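You operate a simulated robot arm through the tools that you are given. There is no shell and no other tool. Be economical: measure what you need, move in short steps, check, and stop when the job is done.

The job below is to be done with a simulated two-armed robot. You get a single attempt, and the scene is never put back.

Task
Put the sign block marked "Filled" from the red field of the sorting table on the lower shelf of the sorting table and the sign block that says "Faulty" on the middle of the desk. Pick up the black brush with one hand, pass it to the other hand and put it on the middle of the desk. Open the bottom drawer, put the round tin in the inside of the bottom drawer and shut the drawer again. Push the yellow bar shut. Any order will do. Set down upright: sign block.

It is judged by the outcome, as a careful person would: the job done as asked, and still so three seconds after it is handed in. It fails if anything else is knocked over, pushed out of place, dropped, spilled or broken.

Robot
Two 7-joint arms with fingered hands on one trunk, on a base that drives. Base frame: it is fixed to the floor where the robot stands at the start and does not move with it; the origin is under the middle of the robot, x ahead of it, y to its left, z up; the surface under the hand at the start is at about z = 820. Lengths are in mm, angles in rad, forces in N, time in s.
The left shoulder is at the start at [51, 152, 1147], the right one opposite. With the tool pointing down near the work surface each hand reaches from about 420 to 800 mm from the robot's upright axis, wherever it stands, measured 20 degrees to its own side. Places, roughly: black brush (3x3x17 cm) [-1300, -300, 1000]; bottom drawer [-3200, -3100, 400]; inside of the bottom drawer [-3300, -3100, 300]; lower shelf of the sorting table [700, 200, 300]; middle of the desk (40x20 cm) [680, 2320, 840]; round tin (9x9x3 cm) [-1300, -400, 900]; sign block [500, 0, 750]; yellow bar [600, -3300, 1000]. Payload 3.8 kg a hand.
The TCP of each hand is the grasp point between the finger pads, 30 mm short of the fingertips. In the tool frame z runs along the fingers and y along their closing line. The gripper opens to 104 mm. The gripper's body begins 35 mm behind the TCP. The gripper is a hand of 5 fingers: y runs from the thumb to the fingers, the wrist lies at [-15, -104, -178] in the tool frame.
Orientation is that of the tool frame in the base frame, as a unit quaternion [x, y, z, w]. With the fingers straight down and the wrist toward the robot, the tool's x, y and z point along [0, 1, 0], [1, 0, 0] and [0, 0, -1] of the base frame.

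Tools
- The arms move only by the tool play_rows. It takes "left_steps", "right_steps" or both (then of equal length, played together; a hand with none holds still); each is a list of rows, each an object of numbers (a shift or turn left out is 0): "tx", "ty", "tz": the shift along the tool's x, y, z in mm; "wx", "wy", "wz": the turn, a rotation vector about the tool's x, y, z in rad. In form: [{"tx": .., "ty": .., "tz": .., "wx": .., "wy": .., "wz": ..}, ...]. A call has 1 to 20 rows; each row shifts and turns the commanded pose from where the row before left it, along the tool's axes as they then stand. Rows are played at 5 a second. More than 50 mm and 0.15 rad between two rows, and nothing of the call is played. Where a pose cannot be reached the arm comes as near as it can. A force on the tool above 40 N (or 10 N above the force at the start of the call, whichever is more), or a blocked arm, ends the call early, and 0.2 s more pass. In this call time passes only in rows, and 0.2 s behind the last. It gives the time, the measured TCP pose, the force on the tool (base axes), the opening and the grip force at its end, in the units of the frame above (readings bear some noise), with the torque about the TCP (base axes, N m) and any sound that the robot's microphone picked up, and new pictures: "pictures" is both (left out), scene, wrist or none (wrist: the cameras of the hands that moved).
- Cameras (640 x 400 px; columns grow to the right, rows downward): "scene" is now at [151.5, -3.5, 1288.5]; the picture's right is [-0.04, -1.00, 0.01], its down [-0.65, 0.02, -0.76] and it looks along [0.76, -0.04, -0.65] (base axes); focal length 266 px, centre (320, 200). "left" rides on the left gripper at [-80, -78, -141] in its tool frame; the picture's right is [-0.78, -0.30, 0.56], its down [0.53, -0.78, 0.33] and it looks along [0.33, 0.56, 0.76] (tool axes); focal length 247 px, centre (320, 200). "right" rides on the right gripper at [80, -78, -141] in its tool frame; the picture's right is [-0.78, 0.30, -0.56], its down [-0.53, -0.78, 0.33] and it looks along [-0.33, 0.56, 0.76] (tool axes); focal length 247 px, centre (320, 200). There is no depth. A picture from a camera that has moved, and an enlarged one, comes with that camera's place and axes in the base frame and with its lens.
- raise_lower(by): slides the trunk up (or, below 0, down) by that many mm; the arms and the scene camera ride with it, the base frame stays. It gives what a move gives, with no picture.
- steer(legs): drives the robot by 1 to 6 legs, each [ahead, left, turn to the left] in mm, mm and rad, along the robot's own axes; the way and the turn of a leg run together, so that a leg with both is an arc; at most 1500 mm and 3.142 rad a leg. The arms and the cameras ride along, it lands a little off, and it stops where it bumps. It gives what a move gives, and a new picture of the scene camera.
- finger_targets(index, middle, ring, little, thumb_bend, thumb_turn, hand): sets how far each is bent, from 0 (flat) to 1 (curled in); at 0.3 the hand is open as for a grip, at 0.7 the pads meet at the TCP. One left out holds its place. A second passes; each finger stops where it meets its share of the squeeze, and holds until it gets a number again. It is the only way to open and close the hand. It gives what a move gives, with no picture; readings hold the bend of each and the force on index, middle, ring, little, thumb and palm. thumb_turn goes from beside the hand (0) to across from the fingers (1), as for a grip.
- pan_tilt(pan, tilt): turns the head with the scene camera to pan (to the left, within 1.396 rad either way) and tilt (down, from -0.506 to 1.204), counted from straight ahead of the robot. It gives what a move gives, and a new picture of the scene camera.
- zoom(camera, box): a new picture of the part [left, top, right, bottom] of that camera's present view, enlarged. It takes no simulated time.
- sign_off(): hands the job in; it is judged then, once.

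Work in short steps. Places have to be worked out from the pictures, the camera data and where the tool is seen: move nearer, look again, correct. Check each grasp and each placing, and mend what went wrong. You have 186 turns and 260 pictures in all, those below and enlarged ones among them. Open the grippers and draw the arms clear of the work before you hand the job in, unless the task says otherwise; then end with one line.

The tools are called after "Call:" as a command line: name --argument value ..., lists and objects as JSON in quotes. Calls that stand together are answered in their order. play_rows: Moves the arms, as the interface text tells. Its arguments: {"type":"object","properties":{"left_steps":{"type":"array"},"right_steps":{"type":"array"},"pictures":{"type":"string","enum":["both","scene","wrist","none"]}},"required":[]} The other tools are called the same way: raise_lower (by) slides the trunk up or down; finger_targets (index, middle, ring, little, thumb_bend, thumb_turn, hand) moves the fingers one by one; steer (legs) drives the base; pan_tilt (pan, tilt) turns the head that bears the scene camera; zoom (camera, box) takes an enlarged picture of a part of a camera's view; sign_off () hands the job in.

At the start:

```text
clock: 0.0
left_tcp_pos: [589.6, 175.6, 1062.8]
left_tool_rot: [0.707, 0.707, 0.0, 0.0]
left_force: [0.6, -0.6, 0.2]
left_ft_torque: [-0.01, 0.0, 0.0]
left_grip_width: 103.5
left_gripper_force: 0.0
left_shape: jaw
left_bend: [0.3, 0.3, 0.3, 0.3, 0.3, 0.98]
left_finger forces: [0.1, 0.0, 0.0, 0.0, 0.0, 0.1]
right_tcp_pos: [491.0, -220.8, 1109.6]
right_tool_rot: [0.707, 0.707, 0.0, 0.0]
right_force: [-0.3, -0.4, -0.4]
right_ft_torque: [0.04, -0.01, 0.01]
right_grip_width: 104.0
right_gripper_force: 0.0
right_shape: jaw
right_bend: [0.3, 0.3, 0.3, 0.3, 0.3, 0.98]
right_finger forces: [0.0, 0.0, 0.0, 0.0, 0.0, 0.0]
trunk travel left (down, up): [-225.0, 231.0]
robot x, y, heading: [-0.3, -1.6, 0.001]
head pan, tilt: [-0.042, 0.571]
```

scene: 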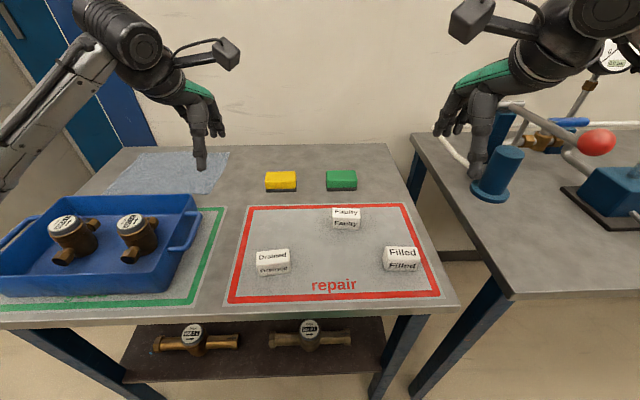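
right: 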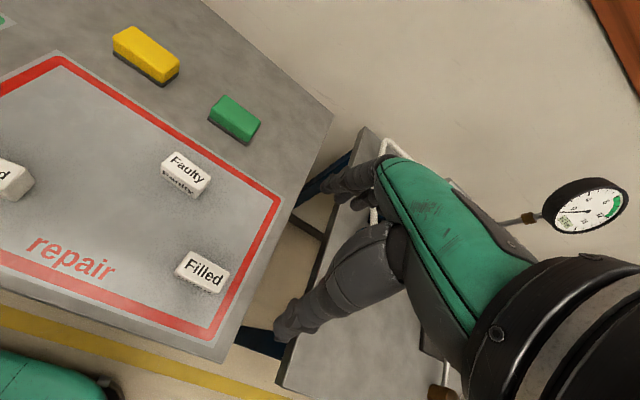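
left: 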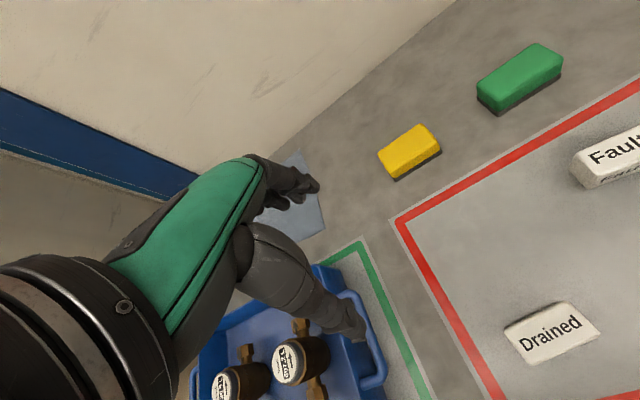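

I'll zoom into the signs to see their shape before picking any up.

Call:
zoom --camera "scene" --box '[220, 180, 460, 330]'

Call:
zoom --camera "right" --box '[120, 120, 320, 320]'

```text
2.67 times, centred on (340, 255) of scene
camera zoom: at [151.5, -3.5, 1288.5], right [-0.04, -1.0, 0.01], down [-0.65, 0.02, -0.76], along [0.76, -0.04, -0.65], focal length 708 px, centre (267, 53)
```

zoom: 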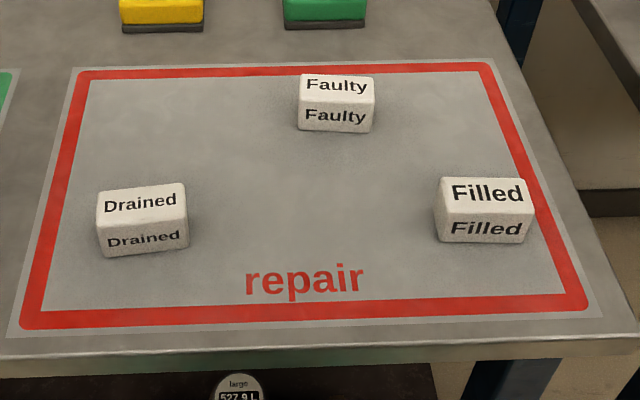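

```text
2.00 times, centred on (220, 220) of right
camera zoom: at [413.5, -141.5, 1248.9], right [0.3, -0.78, 0.56], down [-0.78, -0.53, -0.33], along [0.56, -0.33, -0.76], focal length 494 px, centre (520, 160)
```

zoom: 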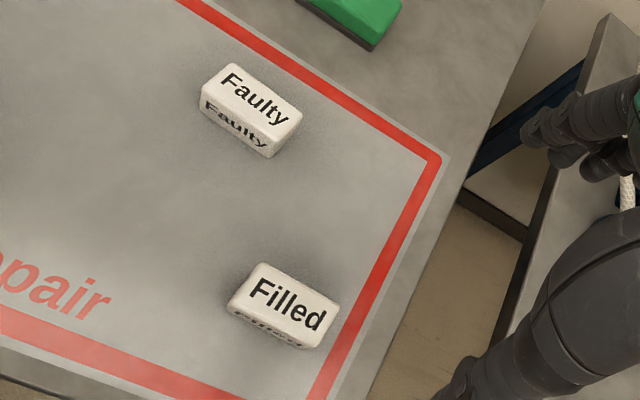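

Filled looks to be centred near (482,-187), top at z≈861 and thin in x. I'll bring the right hand above it.

Call:
play_rows --right_steps '[{"tx": 17, "ty": -5, "tz": 40}, {"tx": 17, "ty": -4, "tz": 45}, {"tz": 45}, {"tz": 40}]'

Call:
zoom --camera "scene" --box '[340, 180, 500, 300]'

```text
clock: 1.0
left_tcp_pos: [589.9, 175.8, 1061.9]
left_tool_rot: [0.707, 0.707, 0.0, 0.0]
left_force: [-0.1, -0.2, 0.2]
left_ft_torque: [0.0, -0.01, 0.01]
left_grip_width: 103.4
left_gripper_force: 0.0
left_shape: jaw
left_bend: [0.3, 0.3, 0.3, 0.3, 0.3, 0.98]
left_finger forces: [0.1, 0.0, 0.0, 0.1, 0.1, 0.0]
right_tcp_pos: [482.1, -185.5, 936.8]
right_tool_rot: [0.707, 0.707, 0.0, 0.001]
right_force: [-0.4, -0.5, 0.8]
right_ft_torque: [-0.02, -0.02, 0.01]
right_grip_width: 103.6
right_gripper_force: 0.0
right_shape: jaw
right_bend: [0.3, 0.3, 0.3, 0.3, 0.3, 0.98]
right_finger forces: [0.1, 0.1, 0.0, 0.0, 0.1, 0.0]
trunk travel left (down, up): [-225.0, 231.0]
robot x, y, heading: [1.6, -2.6, 0.006]
head pan, tilt: [-0.042, 0.571]
camera scene: at [151.8, -3.8, 1288.4], right [-0.04, -1.0, 0.01], down [-0.65, 0.02, -0.76], along [0.76, -0.03, -0.65], focal length 266 px, centre (320, 200)
camera right: at [404.1, -106.7, 1078.4], right [0.3, -0.78, 0.56], down [-0.78, -0.54, -0.33], along [0.56, -0.33, -0.76], focal length 247 px, centre (320, 200)
```

scene: 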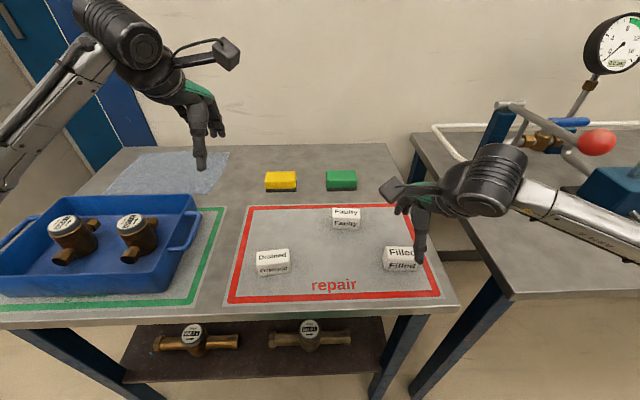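
right: 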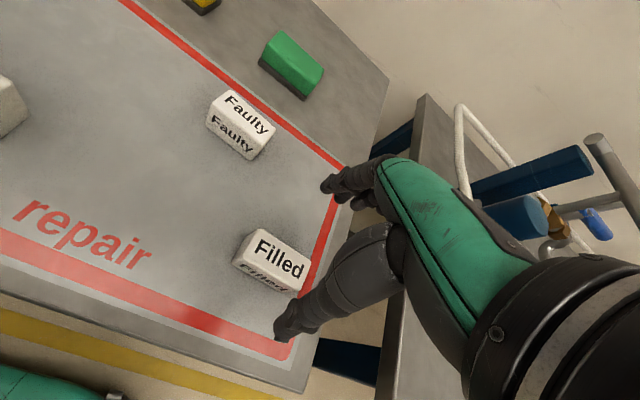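

```text
3.33 times, centred on (420, 240) of scene
camera zoom: at [151.8, -3.8, 1288.4], right [-0.04, -1.0, 0.01], down [-0.65, 0.02, -0.76], along [0.76, -0.03, -0.65], focal length 885 px, centre (-13, 67)
```

zoom: 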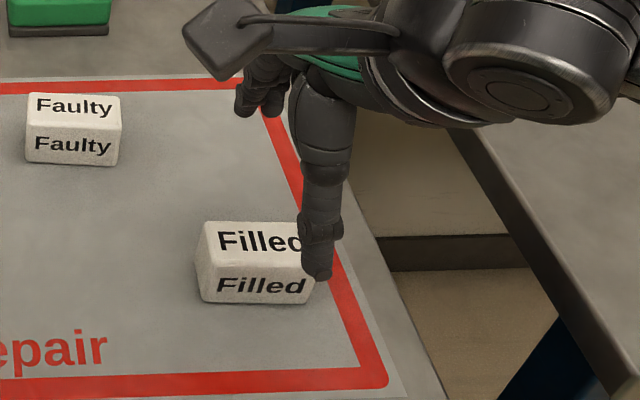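

The block centre is at about (481,-181). Descending to grip height in small steps.

Call:
play_rows --right_steps '[{"tx": 4, "ty": 2, "tz": 20}, {"tz": 22}, {"tz": 22}, {"tz": 18}]'

Call:
zoom --camera "scene" --box '[340, 180, 500, 300]'

```text
clock: 2.0
left_tcp_pos: [590.4, 176.5, 1062.3]
left_tool_rot: [0.707, 0.707, 0.0, 0.0]
left_force: [0.0, 0.0, 0.7]
left_ft_torque: [0.02, 0.0, 0.01]
left_grip_width: 103.6
left_gripper_force: 0.1
left_shape: jaw
left_bend: [0.3, 0.3, 0.3, 0.3, 0.3, 0.98]
left_finger forces: [0.0, 0.0, 0.0, 0.1, 0.0, 0.0]
right_tcp_pos: [483.7, -182.6, 855.9]
right_tool_rot: [0.707, 0.707, 0.0, 0.0]
right_force: [-0.1, 0.2, 0.7]
right_ft_torque: [0.04, 0.0, 0.0]
right_grip_width: 103.6
right_gripper_force: 0.0
right_shape: jaw
right_bend: [0.3, 0.3, 0.3, 0.3, 0.3, 0.98]
right_finger forces: [0.0, 0.1, 0.0, 0.1, 0.0, 0.0]
trunk travel left (down, up): [-225.0, 231.0]
robot x, y, heading: [2.5, -1.2, -0.002]
head pan, tilt: [-0.042, 0.571]
camera scene: at [151.7, -3.7, 1288.5], right [-0.04, -1.0, 0.01], down [-0.65, 0.02, -0.76], along [0.76, -0.03, -0.65], focal length 266 px, centre (320, 200)
camera right: at [406.8, -102.7, 996.3], right [0.3, -0.78, 0.56], down [-0.78, -0.54, -0.33], along [0.56, -0.33, -0.76], focal length 247 px, centre (320, 200)
```

scene: 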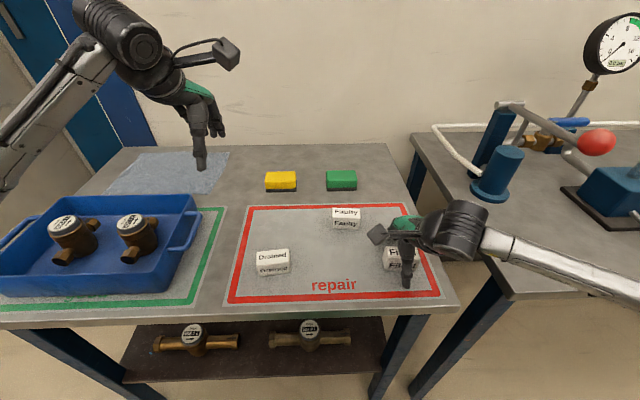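
right: 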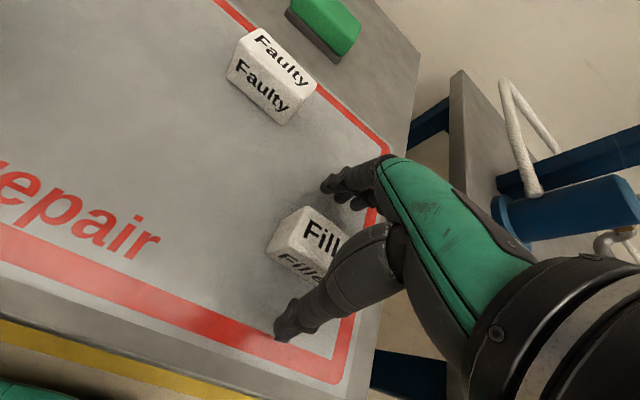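

```text
3.33 times, centred on (420, 240) of scene
camera zoom: at [151.7, -3.7, 1288.5], right [-0.04, -1.0, 0.01], down [-0.65, 0.02, -0.76], along [0.76, -0.03, -0.65], focal length 885 px, centre (-13, 67)
```

zoom: 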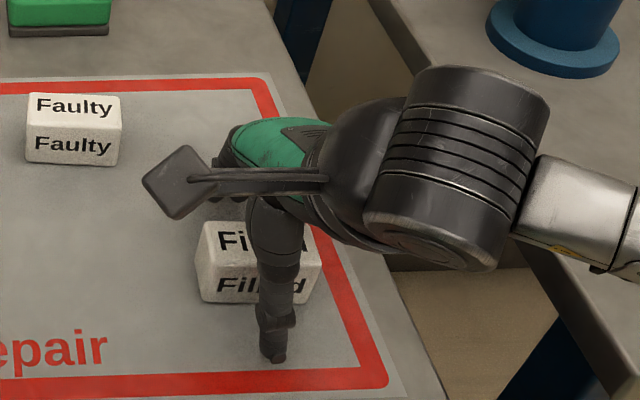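

The thumb is in front of the block and the fingers are behind it, so I'll close the hand.

Call:
finger_targets --hand "right" --index 0.7 --middle 0.7 --ring 0.7 --little 0.7 --thumb_bend 0.7

Call:
play_rows --right_steps '[{"tz": -20}, {"tz": -40}, {"tz": -40}]'

```text
clock: 3.0
left_tcp_pos: [590.5, 177.2, 1061.6]
left_tool_rot: [0.707, 0.707, 0.0, 0.001]
left_force: [0.6, 1.0, 0.1]
left_ft_torque: [0.01, -0.03, 0.0]
left_grip_width: 103.6
left_gripper_force: 0.0
left_shape: jaw
left_bend: [0.3, 0.3, 0.3, 0.3, 0.3, 0.98]
left_finger forces: [0.0, 0.0, 0.0, 0.0, 0.0, 0.0]
right_tcp_pos: [484.3, -182.4, 856.7]
right_tool_rot: [0.707, 0.707, 0.001, -0.001]
right_force: [0.1, 0.6, 0.0]
right_ft_torque: [0.03, 0.0, -0.02]
right_grip_width: 29.9
right_gripper_force: 12.7
right_shape: fingers
right_bend: [0.61, 0.65, 0.67, 0.7, 0.59, 0.95]
right_finger forces: [6.5, 4.2, 1.8, 0.1, 12.7, 0.0]
trunk travel left (down, up): [-225.0, 231.0]
robot x, y, heading: [-1.1, 0.2, -0.001]
head pan, tilt: [-0.042, 0.571]
```

```text
clock: 3.8
left_tcp_pos: [589.3, 176.2, 1061.6]
left_tool_rot: [0.707, 0.708, 0.0, 0.0]
left_force: [0.5, 0.2, -0.4]
left_ft_torque: [0.01, -0.02, 0.03]
left_grip_width: 103.4
left_gripper_force: 0.1
left_shape: jaw
left_bend: [0.3, 0.3, 0.3, 0.3, 0.3, 0.98]
left_finger forces: [0.0, 0.1, 0.0, 0.0, 0.0, 0.0]
right_tcp_pos: [483.9, -186.5, 956.0]
right_tool_rot: [0.707, 0.707, 0.0, -0.001]
right_force: [-0.6, 0.2, 0.4]
right_ft_torque: [0.0, 0.0, 0.01]
right_grip_width: 29.8
right_gripper_force: 12.3
right_shape: fingers
right_bend: [0.61, 0.65, 0.68, 0.7, 0.59, 0.95]
right_finger forces: [6.5, 4.4, 1.5, 0.0, 12.5, 0.1]
trunk travel left (down, up): [-225.0, 231.0]
robot x, y, heading: [1.9, -0.6, 0.001]
head pan, tilt: [-0.042, 0.571]
camera scene: at [151.4, -3.3, 1288.5], right [-0.04, -1.0, 0.01], down [-0.65, 0.02, -0.76], along [0.76, -0.04, -0.65], focal length 266 px, centre (320, 200)
camera right: at [406.5, -104.9, 1095.7], right [0.3, -0.78, 0.56], down [-0.78, -0.54, -0.33], along [0.55, -0.33, -0.76], focal length 247 px, centre (320, 200)
```

scene: 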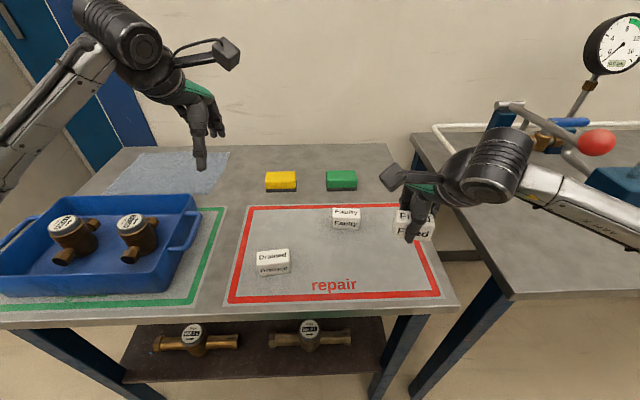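
right: 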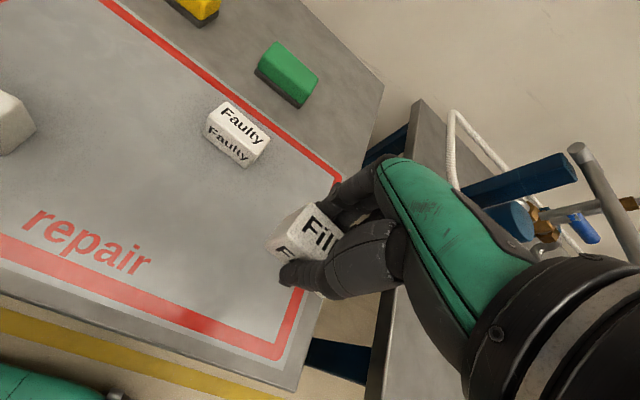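

The grip is firm. I'll raise the left hand for clearance, then back off and lower the trunk for a look at the shelf.

Call:
play_rows --left_steps '[{"tz": -45}, {"tz": -45}, {"tz": -45}, {"tz": -15}]' --right_steps '[{"tz": -10}, {"tz": -10}, {"tz": -10}, {"tz": -10}]' --pictures "none"

Call:
steer --legs '[[-400, 0, 0]]'

Call:
raise_lower --by -224

Call:
pan_tilt --pan 0 --tilt 0.6

```text
clock: 4.8
left_tcp_pos: [588.6, 177.2, 1213.3]
left_tool_rot: [0.707, 0.707, 0.0, -0.001]
left_force: [0.2, -0.2, 0.3]
left_ft_torque: [0.01, 0.01, 0.02]
left_grip_width: 103.5
left_gripper_force: 0.1
left_shape: jaw
left_bend: [0.3, 0.3, 0.3, 0.3, 0.3, 0.98]
left_finger forces: [0.0, 0.0, 0.0, 0.1, 0.0, 0.0]
right_tcp_pos: [484.8, -184.2, 994.8]
right_tool_rot: [0.707, 0.707, 0.001, 0.0]
right_force: [0.6, -0.3, -0.2]
right_ft_torque: [0.01, -0.03, -0.01]
right_grip_width: 29.4
right_gripper_force: 12.1
right_shape: fingers
right_bend: [0.61, 0.65, 0.68, 0.7, 0.59, 0.95]
right_finger forces: [6.5, 4.4, 1.6, 0.0, 12.5, 0.0]
trunk travel left (down, up): [-225.0, 231.0]
robot x, y, heading: [-0.9, 4.1, 0.001]
head pan, tilt: [-0.042, 0.571]
```

```text
clock: 7.3
left_tcp_pos: [179.4, 172.6, 1213.5]
left_tool_rot: [0.711, 0.703, -0.001, -0.001]
left_force: [-0.5, 0.5, 0.8]
left_ft_torque: [-0.02, 0.01, 0.01]
left_grip_width: 103.8
left_gripper_force: 0.1
left_shape: jaw
left_bend: [0.3, 0.3, 0.3, 0.3, 0.3, 0.98]
left_finger forces: [0.0, 0.1, 0.0, 0.0, 0.0, 0.0]
right_tcp_pos: [70.9, -186.4, 996.4]
right_tool_rot: [0.711, 0.704, 0.0, 0.001]
right_force: [0.8, 0.3, 0.0]
right_ft_torque: [0.01, 0.02, 0.04]
right_grip_width: 29.8
right_gripper_force: 12.3
right_shape: fingers
right_bend: [0.61, 0.65, 0.68, 0.7, 0.59, 0.95]
right_finger forces: [6.6, 4.3, 1.6, 0.0, 12.5, 0.0]
trunk travel left (down, up): [-225.0, 231.0]
robot x, y, heading: [-411.9, 1.5, -0.013]
head pan, tilt: [-0.042, 0.571]
camera scene: at [-260.2, -3.0, 1288.4], right [-0.05, -1.0, 0.01], down [-0.65, 0.03, -0.76], along [0.76, -0.04, -0.65], focal length 266 px, centre (320, 200)
```

scene: 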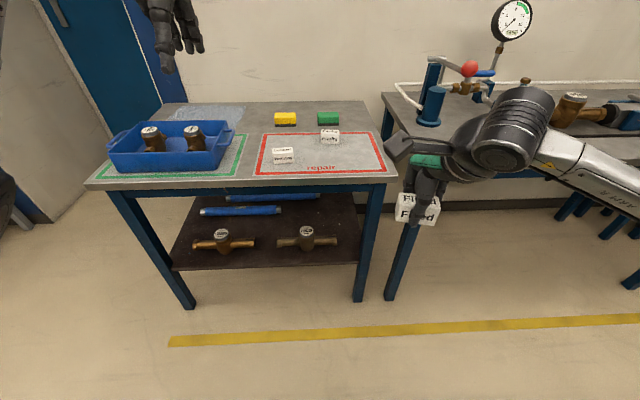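

```text
clock: 9.7
left_tcp_pos: [177.1, 172.8, 991.8]
left_tool_rot: [0.711, 0.703, 0.001, 0.0]
left_force: [-0.6, 0.6, -0.9]
left_ft_torque: [0.01, 0.02, -0.01]
left_grip_width: 103.5
left_gripper_force: 0.1
left_shape: jaw
left_bend: [0.3, 0.3, 0.3, 0.3, 0.3, 0.98]
left_finger forces: [0.0, 0.1, 0.0, 0.0, 0.0, 0.0]
right_tcp_pos: [76.4, -186.4, 748.2]
right_tool_rot: [0.71, 0.703, -0.017, -0.018]
right_force: [-0.5, 0.0, -1.0]
right_ft_torque: [-0.02, 0.0, 0.02]
right_grip_width: 29.6
right_gripper_force: 12.0
right_shape: fingers
right_bend: [0.61, 0.65, 0.68, 0.7, 0.59, 0.95]
right_finger forces: [6.5, 4.4, 1.7, 0.1, 12.4, 0.1]
trunk travel left (down, up): [-1.0, 455.0]
robot x, y, heading: [-412.6, 1.0, -0.009]
head pan, tilt: [-0.042, 0.571]
```

```text
clock: 10.3
left_tcp_pos: [178.9, 171.3, 989.2]
left_tool_rot: [0.711, 0.704, 0.0, 0.0]
left_force: [-0.6, -0.9, 0.4]
left_ft_torque: [-0.01, 0.03, 0.04]
left_grip_width: 103.4
left_gripper_force: 0.1
left_shape: jaw
left_bend: [0.3, 0.3, 0.3, 0.3, 0.3, 0.98]
left_finger forces: [0.0, 0.0, 0.0, 0.0, 0.0, 0.0]
right_tcp_pos: [77.0, -187.4, 746.2]
right_tool_rot: [0.711, 0.703, -0.018, -0.018]
right_force: [-0.8, 1.4, -1.0]
right_ft_torque: [0.02, 0.04, 0.01]
right_grip_width: 29.7
right_gripper_force: 12.3
right_shape: fingers
right_bend: [0.61, 0.65, 0.68, 0.7, 0.59, 0.95]
right_finger forces: [6.5, 4.4, 1.6, 0.1, 12.4, 0.1]
trunk travel left (down, up): [-1.0, 455.0]
robot x, y, heading: [-411.4, 6.0, -0.014]
head pan, tilt: [0.0, 0.6]
camera scene: at [-113.3, -0.9, 961.0], right [-0.01, -1.0, 0.0], down [-0.91, 0.01, -0.42], along [0.42, 0.0, -0.91], focal length 266 px, centre (320, 200)
```

scene: 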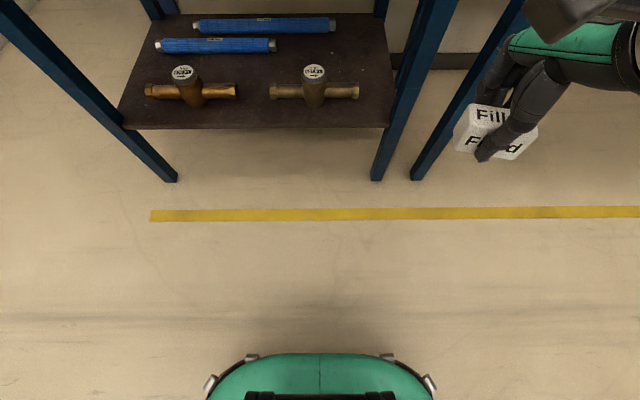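

The shelf front is at x≈439, and the valves sit behind x≈518–545 with a gap at y≈170–266. I'll lower the hand in front of the table and correct its small tilt.

Call:
play_rows --right_steps '[{"tz": 45, "wx": -0.05}, {"tz": 45}, {"tz": 45}, {"tz": 45}, {"tz": 45}, {"tz": 45}, {"tz": 40}]' --pictures "none"

Call:
steer --legs '[[0, 400, 0.01]]'

Call:
pan_tilt --pan -0.3 --tilt 0.2

```text
clock: 11.9
left_tcp_pos: [177.9, 172.4, 990.5]
left_tool_rot: [0.711, 0.704, 0.0, 0.0]
left_force: [-0.2, 0.8, -0.1]
left_ft_torque: [-0.02, 0.02, -0.01]
left_grip_width: 104.0
left_gripper_force: 0.2
left_shape: jaw
left_bend: [0.3, 0.3, 0.3, 0.3, 0.3, 0.98]
left_finger forces: [0.0, 0.1, 0.1, 0.1, 0.0, 0.1]
right_tcp_pos: [94.1, -182.6, 497.4]
right_tool_rot: [0.709, 0.705, 0.002, -0.001]
right_force: [-0.5, -0.4, -0.2]
right_ft_torque: [0.01, 0.01, -0.01]
right_grip_width: 29.6
right_gripper_force: 12.5
right_shape: fingers
right_bend: [0.61, 0.66, 0.68, 0.7, 0.59, 0.95]
right_finger forces: [6.5, 4.2, 1.5, 0.0, 12.4, 0.0]
right hand out of reach, approached as far as the arm can: row 1, 6, 7
trunk travel left (down, up): [-1.0, 455.0]
robot x, y, heading: [-413.7, 4.0, -0.009]
head pan, tilt: [0.0, 0.6]
```

```text
clock: 14.5
left_tcp_pos: [178.2, 589.4, 990.4]
left_tool_rot: [0.708, 0.707, 0.0, 0.0]
left_force: [-0.7, -0.4, 0.6]
left_ft_torque: [-0.01, 0.02, 0.01]
left_grip_width: 103.9
left_gripper_force: 0.0
left_shape: jaw
left_bend: [0.3, 0.3, 0.3, 0.3, 0.3, 0.98]
left_finger forces: [0.0, 0.0, 0.0, 0.1, 0.1, 0.0]
right_tcp_pos: [98.6, 231.4, 497.0]
right_tool_rot: [0.704, 0.71, 0.001, -0.001]
right_force: [-0.5, 0.5, 0.6]
right_ft_torque: [0.0, 0.0, -0.02]
right_grip_width: 29.6
right_gripper_force: 12.2
right_shape: fingers
right_bend: [0.61, 0.66, 0.68, 0.7, 0.59, 0.95]
right_finger forces: [6.4, 4.3, 1.4, 0.1, 12.3, 0.1]
trunk travel left (down, up): [-1.0, 455.0]
robot x, y, heading: [-413.1, 412.8, -0.001]
head pan, tilt: [0.0, 0.6]
camera scene: at [-111.0, 412.4, 960.9], right [0.0, -1.0, 0.0], down [-0.91, 0.0, -0.42], along [0.42, 0.0, -0.91], focal length 266 px, centre (320, 200)
```

scene: 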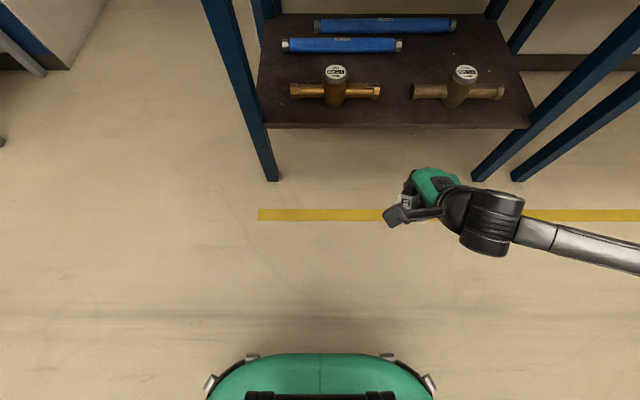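

```text
clock: 15.3
left_tcp_pos: [178.5, 589.6, 989.5]
left_tool_rot: [0.708, 0.707, 0.0, 0.0]
left_force: [-0.5, 0.6, -0.2]
left_ft_torque: [0.02, 0.0, 0.0]
left_grip_width: 103.4
left_gripper_force: 0.1
left_shape: jaw
left_bend: [0.3, 0.3, 0.3, 0.3, 0.3, 0.98]
left_finger forces: [0.0, 0.0, 0.0, 0.1, 0.0, 0.0]
right_tcp_pos: [98.5, 232.8, 496.2]
right_tool_rot: [0.705, 0.71, 0.001, -0.001]
right_force: [-0.5, 0.0, -0.5]
right_ft_torque: [0.02, -0.01, 0.0]
right_grip_width: 29.2
right_gripper_force: 12.2
right_shape: fingers
right_bend: [0.61, 0.66, 0.68, 0.7, 0.59, 0.95]
right_finger forces: [6.5, 4.3, 1.6, 0.1, 12.3, 0.1]
trunk travel left (down, up): [-1.0, 455.0]
robot x, y, heading: [-411.0, 411.9, 0.003]
head pan, tilt: [-0.3, 0.201]
camera scene: at [-91.7, 384.3, 992.1], right [-0.25, -0.96, 0.15], down [-0.67, 0.06, -0.74], along [0.7, -0.29, -0.65], focal length 266 px, centre (320, 200)
```

scene: 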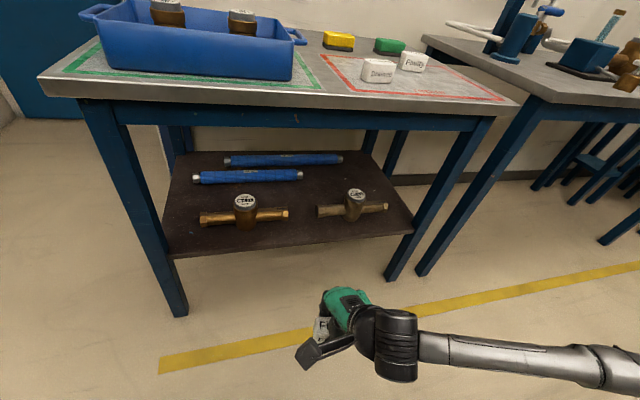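

Straight down stops at about z≈497 here. I'll test whether the arm goes lower when it reaches further forward, still clear of the table.

Call:
play_rows --right_steps '[{"ty": 45}, {"ty": 45}, {"ty": 45}, {"tz": 30}, {"tz": 30}, {"tz": 30}, {"tz": 30}, {"tz": 30}]' --pictures "scene"

```text
clock: 17.1
left_tcp_pos: [179.5, 588.0, 989.3]
left_tool_rot: [0.706, 0.708, 0.0, -0.001]
left_force: [-0.7, -0.3, -0.9]
left_ft_torque: [0.01, 0.02, -0.01]
left_grip_width: 103.7
left_gripper_force: 0.1
left_shape: jaw
left_bend: [0.3, 0.3, 0.3, 0.3, 0.3, 0.98]
left_finger forces: [0.0, 0.1, 0.0, 0.1, 0.1, 0.0]
right_tcp_pos: [235.5, 232.2, 348.0]
right_tool_rot: [0.705, 0.709, 0.001, -0.001]
right_force: [-1.1, 0.5, -1.0]
right_ft_torque: [-0.01, 0.01, -0.03]
right_grip_width: 28.9
right_gripper_force: 12.5
right_shape: fingers
right_bend: [0.61, 0.66, 0.68, 0.7, 0.59, 0.95]
right_finger forces: [6.3, 4.2, 1.5, 0.1, 12.1, 0.0]
trunk travel left (down, up): [-1.0, 455.0]
robot x, y, heading: [-408.3, 411.7, 0.005]
head pan, tilt: [-0.3, 0.201]
camera scene: at [-91.3, 384.4, 992.0], right [-0.25, -0.96, 0.15], down [-0.66, 0.06, -0.74], along [0.7, -0.29, -0.65], focal length 266 px, centre (320, 200)
```

scene: 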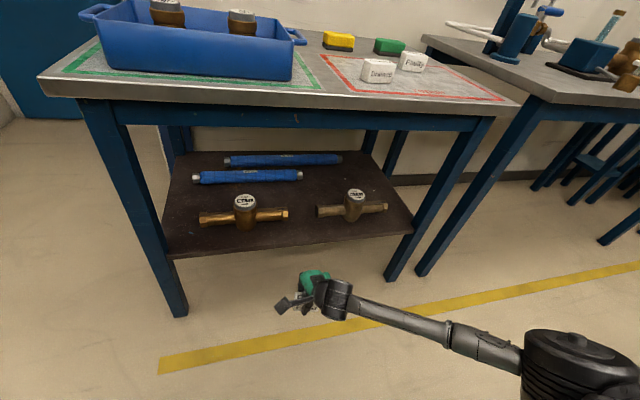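

It reaches z=348 at this forward distance. I'll lift it to 385, raise the left hand further over the bin, and drive it in.

Call:
play_rows --left_steps '[{"tz": -40}, {"tz": -40}, {"tz": -40}]' --right_steps '[{"tz": -15}, {"tz": -15}, {"tz": -8}]' --pictures "none"

Call:
steer --legs '[[120, -12, 0], [120, 0, 0]]'

Call:
play_rows --right_steps '[{"tz": 0}]' --pictures "wrist"

```text
clock: 17.9
left_tcp_pos: [179.6, 587.0, 1111.0]
left_tool_rot: [0.707, 0.707, 0.0, 0.0]
left_force: [0.4, -0.3, 0.7]
left_ft_torque: [0.01, -0.02, -0.04]
left_grip_width: 103.4
left_gripper_force: 0.0
left_shape: jaw
left_bend: [0.3, 0.3, 0.3, 0.3, 0.3, 0.98]
left_finger forces: [0.0, 0.0, 0.0, 0.1, 0.0, 0.0]
right_tcp_pos: [233.3, 232.8, 384.5]
right_tool_rot: [0.705, 0.709, 0.002, -0.001]
right_force: [-0.6, -0.8, -0.6]
right_ft_torque: [-0.01, 0.02, 0.0]
right_grip_width: 29.7
right_gripper_force: 12.1
right_shape: fingers
right_bend: [0.61, 0.66, 0.68, 0.7, 0.59, 0.95]
right_finger forces: [6.4, 4.1, 1.5, 0.0, 12.0, 0.0]
trunk travel left (down, up): [-1.0, 455.0]
robot x, y, heading: [-406.6, 411.8, 0.004]
head pan, tilt: [-0.3, 0.201]
```

```text
clock: 20.1
left_tcp_pos: [426.0, 577.1, 1108.5]
left_tool_rot: [0.706, 0.708, -0.001, 0.0]
left_force: [0.9, -0.3, 0.7]
left_ft_torque: [0.0, 0.04, -0.01]
left_grip_width: 103.8
left_gripper_force: 0.0
left_shape: jaw
left_bend: [0.3, 0.3, 0.3, 0.3, 0.3, 0.98]
left_finger forces: [0.0, 0.1, 0.1, 0.0, 0.0, 0.1]
right_tcp_pos: [476.6, 220.9, 384.4]
right_tool_rot: [0.704, 0.71, 0.002, -0.001]
right_force: [-0.1, -1.0, -0.1]
right_ft_torque: [-0.02, -0.01, -0.01]
right_grip_width: 29.0
right_gripper_force: 12.5
right_shape: fingers
right_bend: [0.62, 0.66, 0.68, 0.7, 0.59, 0.95]
right_finger forces: [7.4, 3.9, 1.3, 0.1, 12.1, 0.1]
trunk travel left (down, up): [-1.0, 455.0]
robot x, y, heading: [-163.2, 399.2, 0.005]
head pan, tilt: [-0.3, 0.201]
camera scene: at [153.1, 372.6, 992.0], right [-0.25, -0.96, 0.15], down [-0.67, 0.06, -0.74], along [0.7, -0.29, -0.65], focal length 266 px, centre (320, 200)
```

scene: 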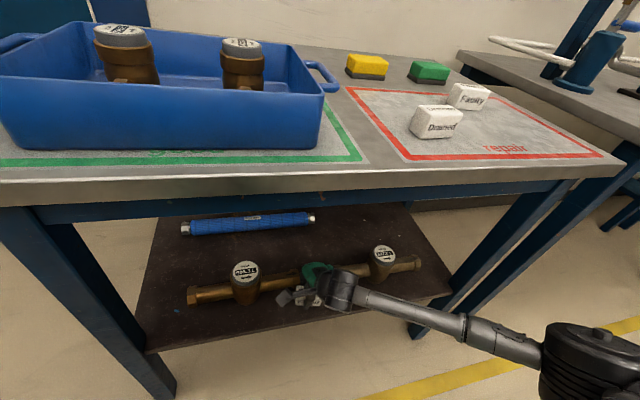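

```text
clock: 20.4
left_tcp_pos: [423.3, 576.8, 1109.5]
left_tool_rot: [0.706, 0.708, -0.001, 0.0]
left_force: [0.1, -0.5, 0.3]
left_ft_torque: [-0.01, 0.0, 0.01]
left_grip_width: 103.8
left_gripper_force: 0.0
left_shape: jaw
left_bend: [0.3, 0.3, 0.3, 0.3, 0.3, 0.98]
left_finger forces: [0.0, 0.1, 0.1, 0.1, 0.0, 0.1]
right_tcp_pos: [477.0, 220.2, 385.2]
right_tool_rot: [0.704, 0.711, 0.001, -0.001]
right_force: [-0.5, -0.5, -0.7]
right_ft_torque: [-0.03, -0.03, 0.0]
right_grip_width: 29.3
right_gripper_force: 12.6
right_shape: fingers
right_bend: [0.62, 0.66, 0.68, 0.7, 0.59, 0.95]
right_finger forces: [6.9, 4.0, 1.5, 0.0, 12.2, 0.0]
trunk travel left (down, up): [-1.0, 455.0]
robot x, y, heading: [-165.6, 399.5, 0.005]
head pan, tilt: [-0.3, 0.201]
camera right: at [398.7, 300.3, 525.1], right [0.3, -0.78, 0.55], down [-0.77, -0.54, -0.34], along [0.56, -0.33, -0.76], focal length 247 px, centre (320, 200)
```

right: 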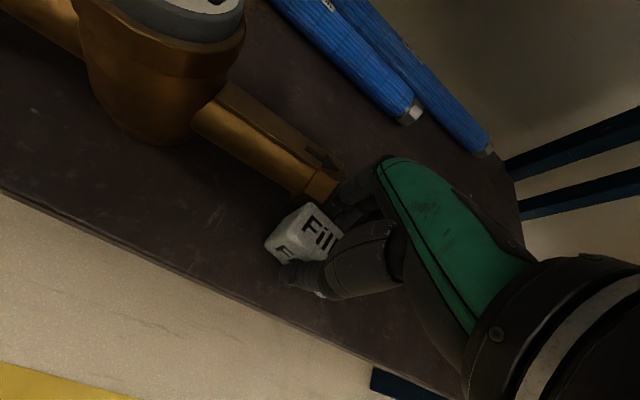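

The block is over free shelf in front of the valve. I'll lower it gently and watch the force.

Call:
play_rows --right_steps '[{"tz": 20, "ty": -4}, {"tz": 15}, {"tz": 5}, {"tz": 4}]' --pictures "wrist"

```text
clock: 20.9
left_tcp_pos: [422.2, 576.6, 1111.6]
left_tool_rot: [0.707, 0.707, 0.0, -0.001]
left_force: [0.4, -0.4, 0.4]
left_ft_torque: [0.04, 0.01, 0.0]
left_grip_width: 103.9
left_gripper_force: 0.0
left_shape: jaw
left_bend: [0.3, 0.3, 0.3, 0.3, 0.3, 0.98]
left_finger forces: [0.0, 0.1, 0.0, 0.0, 0.0, 0.1]
right_tcp_pos: [480.5, 221.1, 373.0]
right_tool_rot: [0.705, 0.709, 0.014, 0.005]
right_force: [-8.6, -4.4, 29.2]
right_ft_torque: [0.09, 1.07, -0.04]
right_grip_width: 30.4
right_gripper_force: 20.5
right_shape: fingers
right_bend: [0.64, 0.68, 0.69, 0.7, 0.59, 0.95]
right_finger forces: [7.3, 2.6, 0.4, 0.1, 31.8, 0.0]
trunk travel left (down, up): [-1.0, 455.0]
robot x, y, heading: [-167.2, 398.1, -0.001]
head pan, tilt: [-0.3, 0.201]
stopped in row 2 (right hand): the force on the tool passed its limit at 47 N (the readings are from after the stop); the commanded pose is now the measured one
camera right: at [399.8, 300.2, 512.5], right [0.29, -0.78, 0.55], down [-0.77, -0.53, -0.36], along [0.58, -0.32, -0.75], focal length 247 px, centre (320, 200)
```

right: 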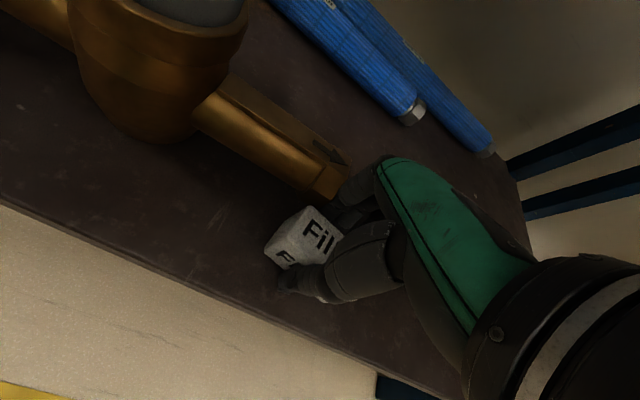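

Contact came at z≈373, so the shelf is near z≈338. I'll ease the pressure and inspect the block.

Call:
play_rows --right_steps '[{"tz": -3}]' --pictures "none"

Call:
zoom --camera "right" --box '[220, 140, 420, 340]'

Call:
zoom --camera "scene" --box '[260, 240, 400, 330]'

```text
clock: 21.3
left_tcp_pos: [422.4, 576.0, 1110.6]
left_tool_rot: [0.706, 0.708, -0.001, 0.0]
left_force: [-0.4, -0.2, -0.8]
left_ft_torque: [-0.02, -0.01, -0.01]
left_grip_width: 103.7
left_gripper_force: 0.1
left_shape: jaw
left_bend: [0.3, 0.3, 0.3, 0.3, 0.3, 0.98]
left_finger forces: [0.0, 0.0, 0.1, 0.0, 0.0, 0.1]
right_tcp_pos: [479.9, 222.8, 373.2]
right_tool_rot: [0.705, 0.709, 0.011, 0.004]
right_force: [-0.8, -2.6, 19.5]
right_ft_torque: [0.09, 0.43, -0.05]
right_grip_width: 29.7
right_gripper_force: 18.1
right_shape: fingers
right_bend: [0.63, 0.67, 0.69, 0.7, 0.59, 0.95]
right_finger forces: [8.8, 4.3, 1.4, 0.0, 21.4, 0.0]
trunk travel left (down, up): [-1.0, 455.0]
robot x, y, heading: [-161.9, 402.2, -0.001]
head pan, tilt: [-0.3, 0.201]
```

```text
2.00 times, centred on (320, 240) of right
camera zoom: at [398.7, 300.4, 512.7], right [0.29, -0.78, 0.56], down [-0.77, -0.54, -0.35], along [0.57, -0.32, -0.75], focal length 494 px, centre (320, 120)
```

zoom: 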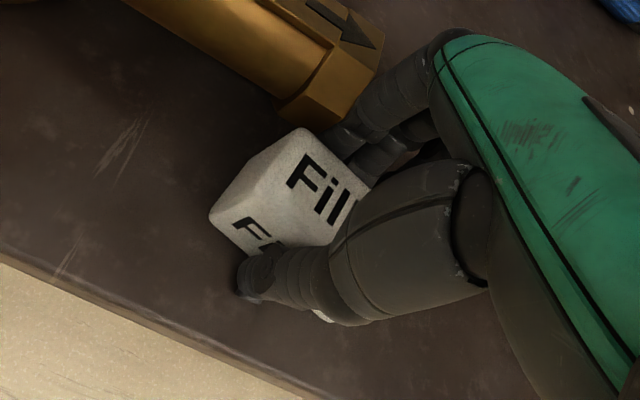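

```text
4.44 times, centred on (330, 285) of scene
camera zoom: at [150.6, 372.5, 993.0], right [-0.25, -0.96, 0.15], down [-0.66, 0.06, -0.75], along [0.7, -0.29, -0.65], focal length 1180 px, centre (276, -178)
```

zoom: 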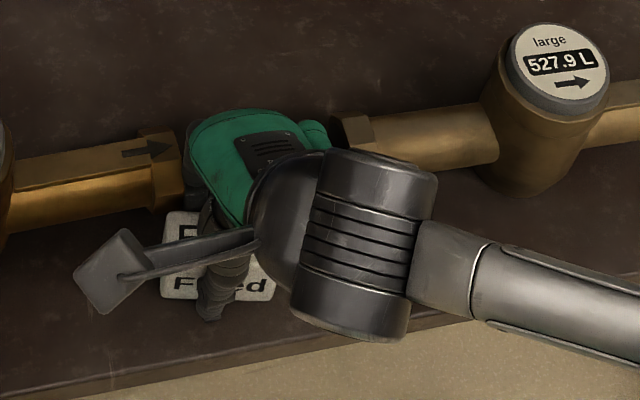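

The fingers are close to the valve end, so I'll lift 10 mm, shift toward the front edge and slightly right, and lower again.

Call:
play_rows --right_steps '[{"tz": -10}, {"ty": -10, "tx": -8, "wx": -0.012}, {"ty": -9, "tx": -8}, {"tz": 2}]' --pictures "wrist"

```text
clock: 22.3
left_tcp_pos: [425.3, 575.5, 1109.1]
left_tool_rot: [0.707, 0.708, 0.0, -0.001]
left_force: [0.3, 0.0, 0.4]
left_ft_torque: [-0.01, 0.0, 0.0]
left_grip_width: 103.6
left_gripper_force: 0.0
left_shape: jaw
left_bend: [0.3, 0.3, 0.3, 0.3, 0.3, 0.98]
left_finger forces: [0.0, 0.0, 0.0, 0.0, 0.0, 0.0]
right_tcp_pos: [460.1, 203.9, 379.6]
right_tool_rot: [0.705, 0.709, 0.013, 0.005]
right_force: [1.1, -0.5, 0.3]
right_ft_torque: [-0.02, -0.01, 0.02]
right_grip_width: 29.6
right_gripper_force: 11.6
right_shape: fingers
right_bend: [0.63, 0.66, 0.68, 0.7, 0.59, 0.95]
right_finger forces: [6.6, 3.9, 1.4, 0.0, 11.7, 0.1]
trunk travel left (down, up): [-1.0, 455.0]
robot x, y, heading: [-165.4, 399.3, -0.0]
head pan, tilt: [-0.3, 0.201]
camera right: at [378.9, 282.3, 518.1], right [0.29, -0.78, 0.56], down [-0.77, -0.53, -0.36], along [0.58, -0.32, -0.75], focal length 247 px, centre (320, 200)
```

right: 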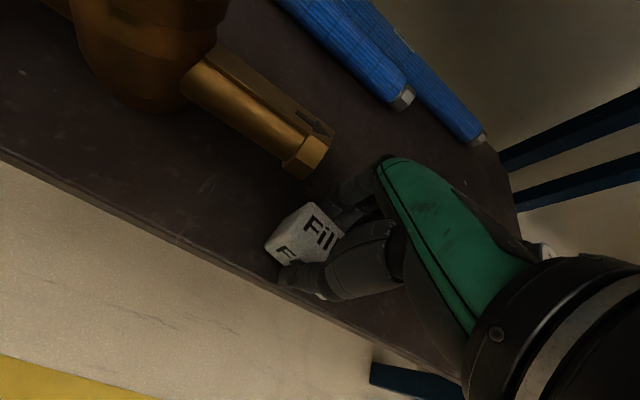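

I'll level the tool and lower onto the shelf in small steps.

Call:
play_rows --right_steps '[{"wx": 0.025, "wy": -0.011}, {"tz": 2}, {"tz": 2}, {"tz": 1}]' --pictures "none"

```text
clock: 23.3
left_tcp_pos: [423.1, 575.8, 1109.9]
left_tool_rot: [0.706, 0.708, -0.001, -0.002]
left_force: [0.1, -0.2, 0.0]
left_ft_torque: [-0.01, -0.03, -0.02]
left_grip_width: 103.9
left_gripper_force: 0.0
left_shape: jaw
left_bend: [0.3, 0.3, 0.3, 0.3, 0.3, 0.98]
left_finger forces: [0.1, 0.1, 0.0, 0.1, 0.0, 0.0]
right_tcp_pos: [461.9, 206.7, 374.3]
right_tool_rot: [0.705, 0.709, 0.001, 0.002]
right_force: [-0.8, -0.5, 4.2]
right_ft_torque: [0.02, -0.01, -0.02]
right_grip_width: 29.6
right_gripper_force: 12.2
right_shape: fingers
right_bend: [0.63, 0.66, 0.68, 0.7, 0.59, 0.95]
right_finger forces: [6.4, 3.8, 1.1, 0.0, 12.6, 0.0]
trunk travel left (down, up): [-1.0, 455.0]
robot x, y, heading: [-167.3, 399.0, 0.006]
head pan, tilt: [-0.3, 0.201]
```

Light contact of 4 N at z=374, so the block is resting. I'll open the hand gently.

Call:
finger_targets --hand "right" --index 0.56 --middle 0.58 --ring 0.6 --little 0.6 --thumb_bend 0.45

Call:
zoom --camera "right" --box '[220, 140, 420, 340]'

```text
clock: 24.3
left_tcp_pos: [424.6, 576.1, 1110.3]
left_tool_rot: [0.707, 0.708, -0.001, -0.001]
left_force: [-0.6, -0.4, -0.2]
left_ft_torque: [-0.01, -0.03, -0.01]
left_grip_width: 104.0
left_gripper_force: 0.1
left_shape: jaw
left_bend: [0.3, 0.3, 0.3, 0.3, 0.3, 0.98]
left_finger forces: [0.1, 0.0, 0.0, 0.1, 0.1, 0.0]
right_tcp_pos: [462.2, 205.9, 373.5]
right_tool_rot: [0.705, 0.71, 0.001, 0.001]
right_force: [-0.7, 1.2, 4.6]
right_ft_torque: [0.04, -0.09, 0.03]
right_grip_width: 49.3
right_gripper_force: 2.6
right_shape: fingers
right_bend: [0.57, 0.58, 0.6, 0.6, 0.45, 0.97]
right_finger forces: [1.9, 3.0, 0.0, 0.0, 0.0, 0.1]
trunk travel left (down, up): [-1.0, 455.0]
robot x, y, heading: [-162.7, 399.3, 0.0]
head pan, tilt: [-0.3, 0.201]
```

```text
2.00 times, centred on (320, 240) of right
camera zoom: at [383.3, 285.5, 513.6], right [0.3, -0.77, 0.56], down [-0.77, -0.54, -0.33], along [0.56, -0.33, -0.76], focal length 494 px, centre (320, 120)
```

zoom: 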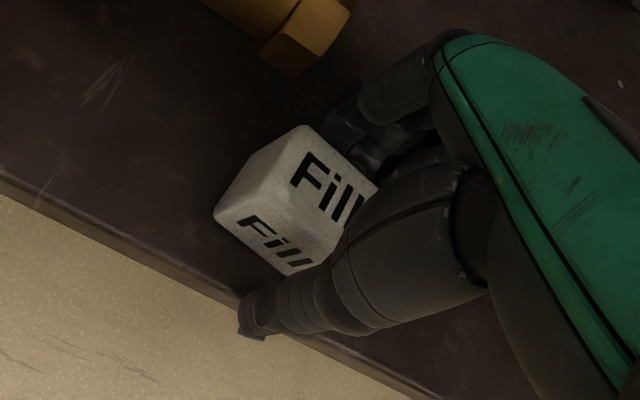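

The thumb is free, but the fingers still touch the back lightly, so I'll open them slightly more and rise straight up.

Call:
finger_targets --hand "right" --index 0.49 --middle 0.49 --ring 0.5 --little 0.5 --thumb_bend 0.38

Call:
play_rows --right_steps '[{"tz": -10}, {"tz": -20}, {"tz": -30}]' --pictures "wrist"

```text
clock: 25.3
left_tcp_pos: [424.4, 576.4, 1110.0]
left_tool_rot: [0.706, 0.708, 0.0, 0.0]
left_force: [0.4, 0.2, 0.0]
left_ft_torque: [0.03, 0.0, 0.0]
left_grip_width: 104.0
left_gripper_force: 0.1
left_shape: jaw
left_bend: [0.3, 0.3, 0.3, 0.3, 0.3, 0.98]
left_finger forces: [0.0, 0.0, 0.0, 0.1, 0.0, 0.1]
right_tcp_pos: [461.2, 205.6, 372.8]
right_tool_rot: [0.705, 0.709, 0.001, 0.002]
right_force: [-1.5, -0.9, 7.1]
right_ft_torque: [-0.05, -0.12, -0.03]
right_grip_width: 68.5
right_gripper_force: 3.0
right_shape: fingers
right_bend: [0.49, 0.51, 0.5, 0.5, 0.38, 0.97]
right_finger forces: [0.0, 6.4, 0.0, 0.0, 0.0, 0.0]
trunk travel left (down, up): [-1.0, 455.0]
robot x, y, heading: [-167.7, 401.0, 0.01]
head pan, tilt: [-0.3, 0.201]
```

```text
clock: 26.1
left_tcp_pos: [424.9, 575.4, 1109.2]
left_tool_rot: [0.707, 0.707, -0.002, -0.001]
left_force: [0.0, 0.3, -0.4]
left_ft_torque: [-0.01, 0.01, 0.0]
left_grip_width: 103.4
left_gripper_force: 0.0
left_shape: jaw
left_bend: [0.3, 0.3, 0.3, 0.3, 0.3, 0.98]
left_finger forces: [0.1, 0.1, 0.0, 0.0, 0.1, 0.1]
right_tcp_pos: [460.6, 205.2, 435.7]
right_tool_rot: [0.705, 0.709, 0.001, 0.002]
right_force: [-0.3, -0.1, -0.4]
right_ft_torque: [0.02, -0.01, -0.01]
right_grip_width: 68.5
right_gripper_force: 0.1
right_shape: fingers
right_bend: [0.49, 0.49, 0.5, 0.5, 0.38, 0.97]
right_finger forces: [0.0, 0.0, 0.0, 0.0, 0.0, 0.1]
trunk travel left (down, up): [-1.0, 455.0]
robot x, y, heading: [-166.0, 396.3, 0.003]
head pan, tilt: [-0.3, 0.201]
camera right: at [382.8, 285.0, 575.3], right [0.3, -0.77, 0.56], down [-0.77, -0.54, -0.33], along [0.56, -0.33, -0.76], focal length 247 px, centre (320, 200)
```

right: 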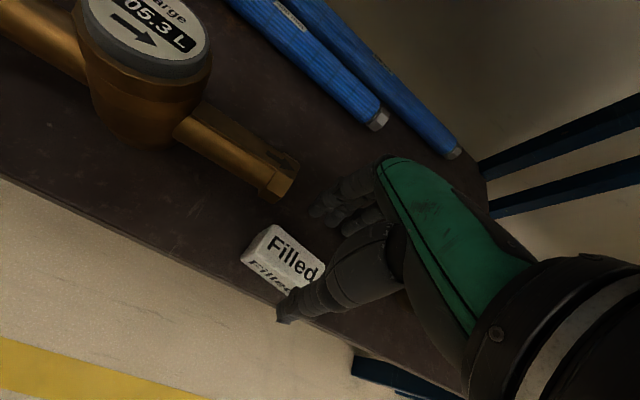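

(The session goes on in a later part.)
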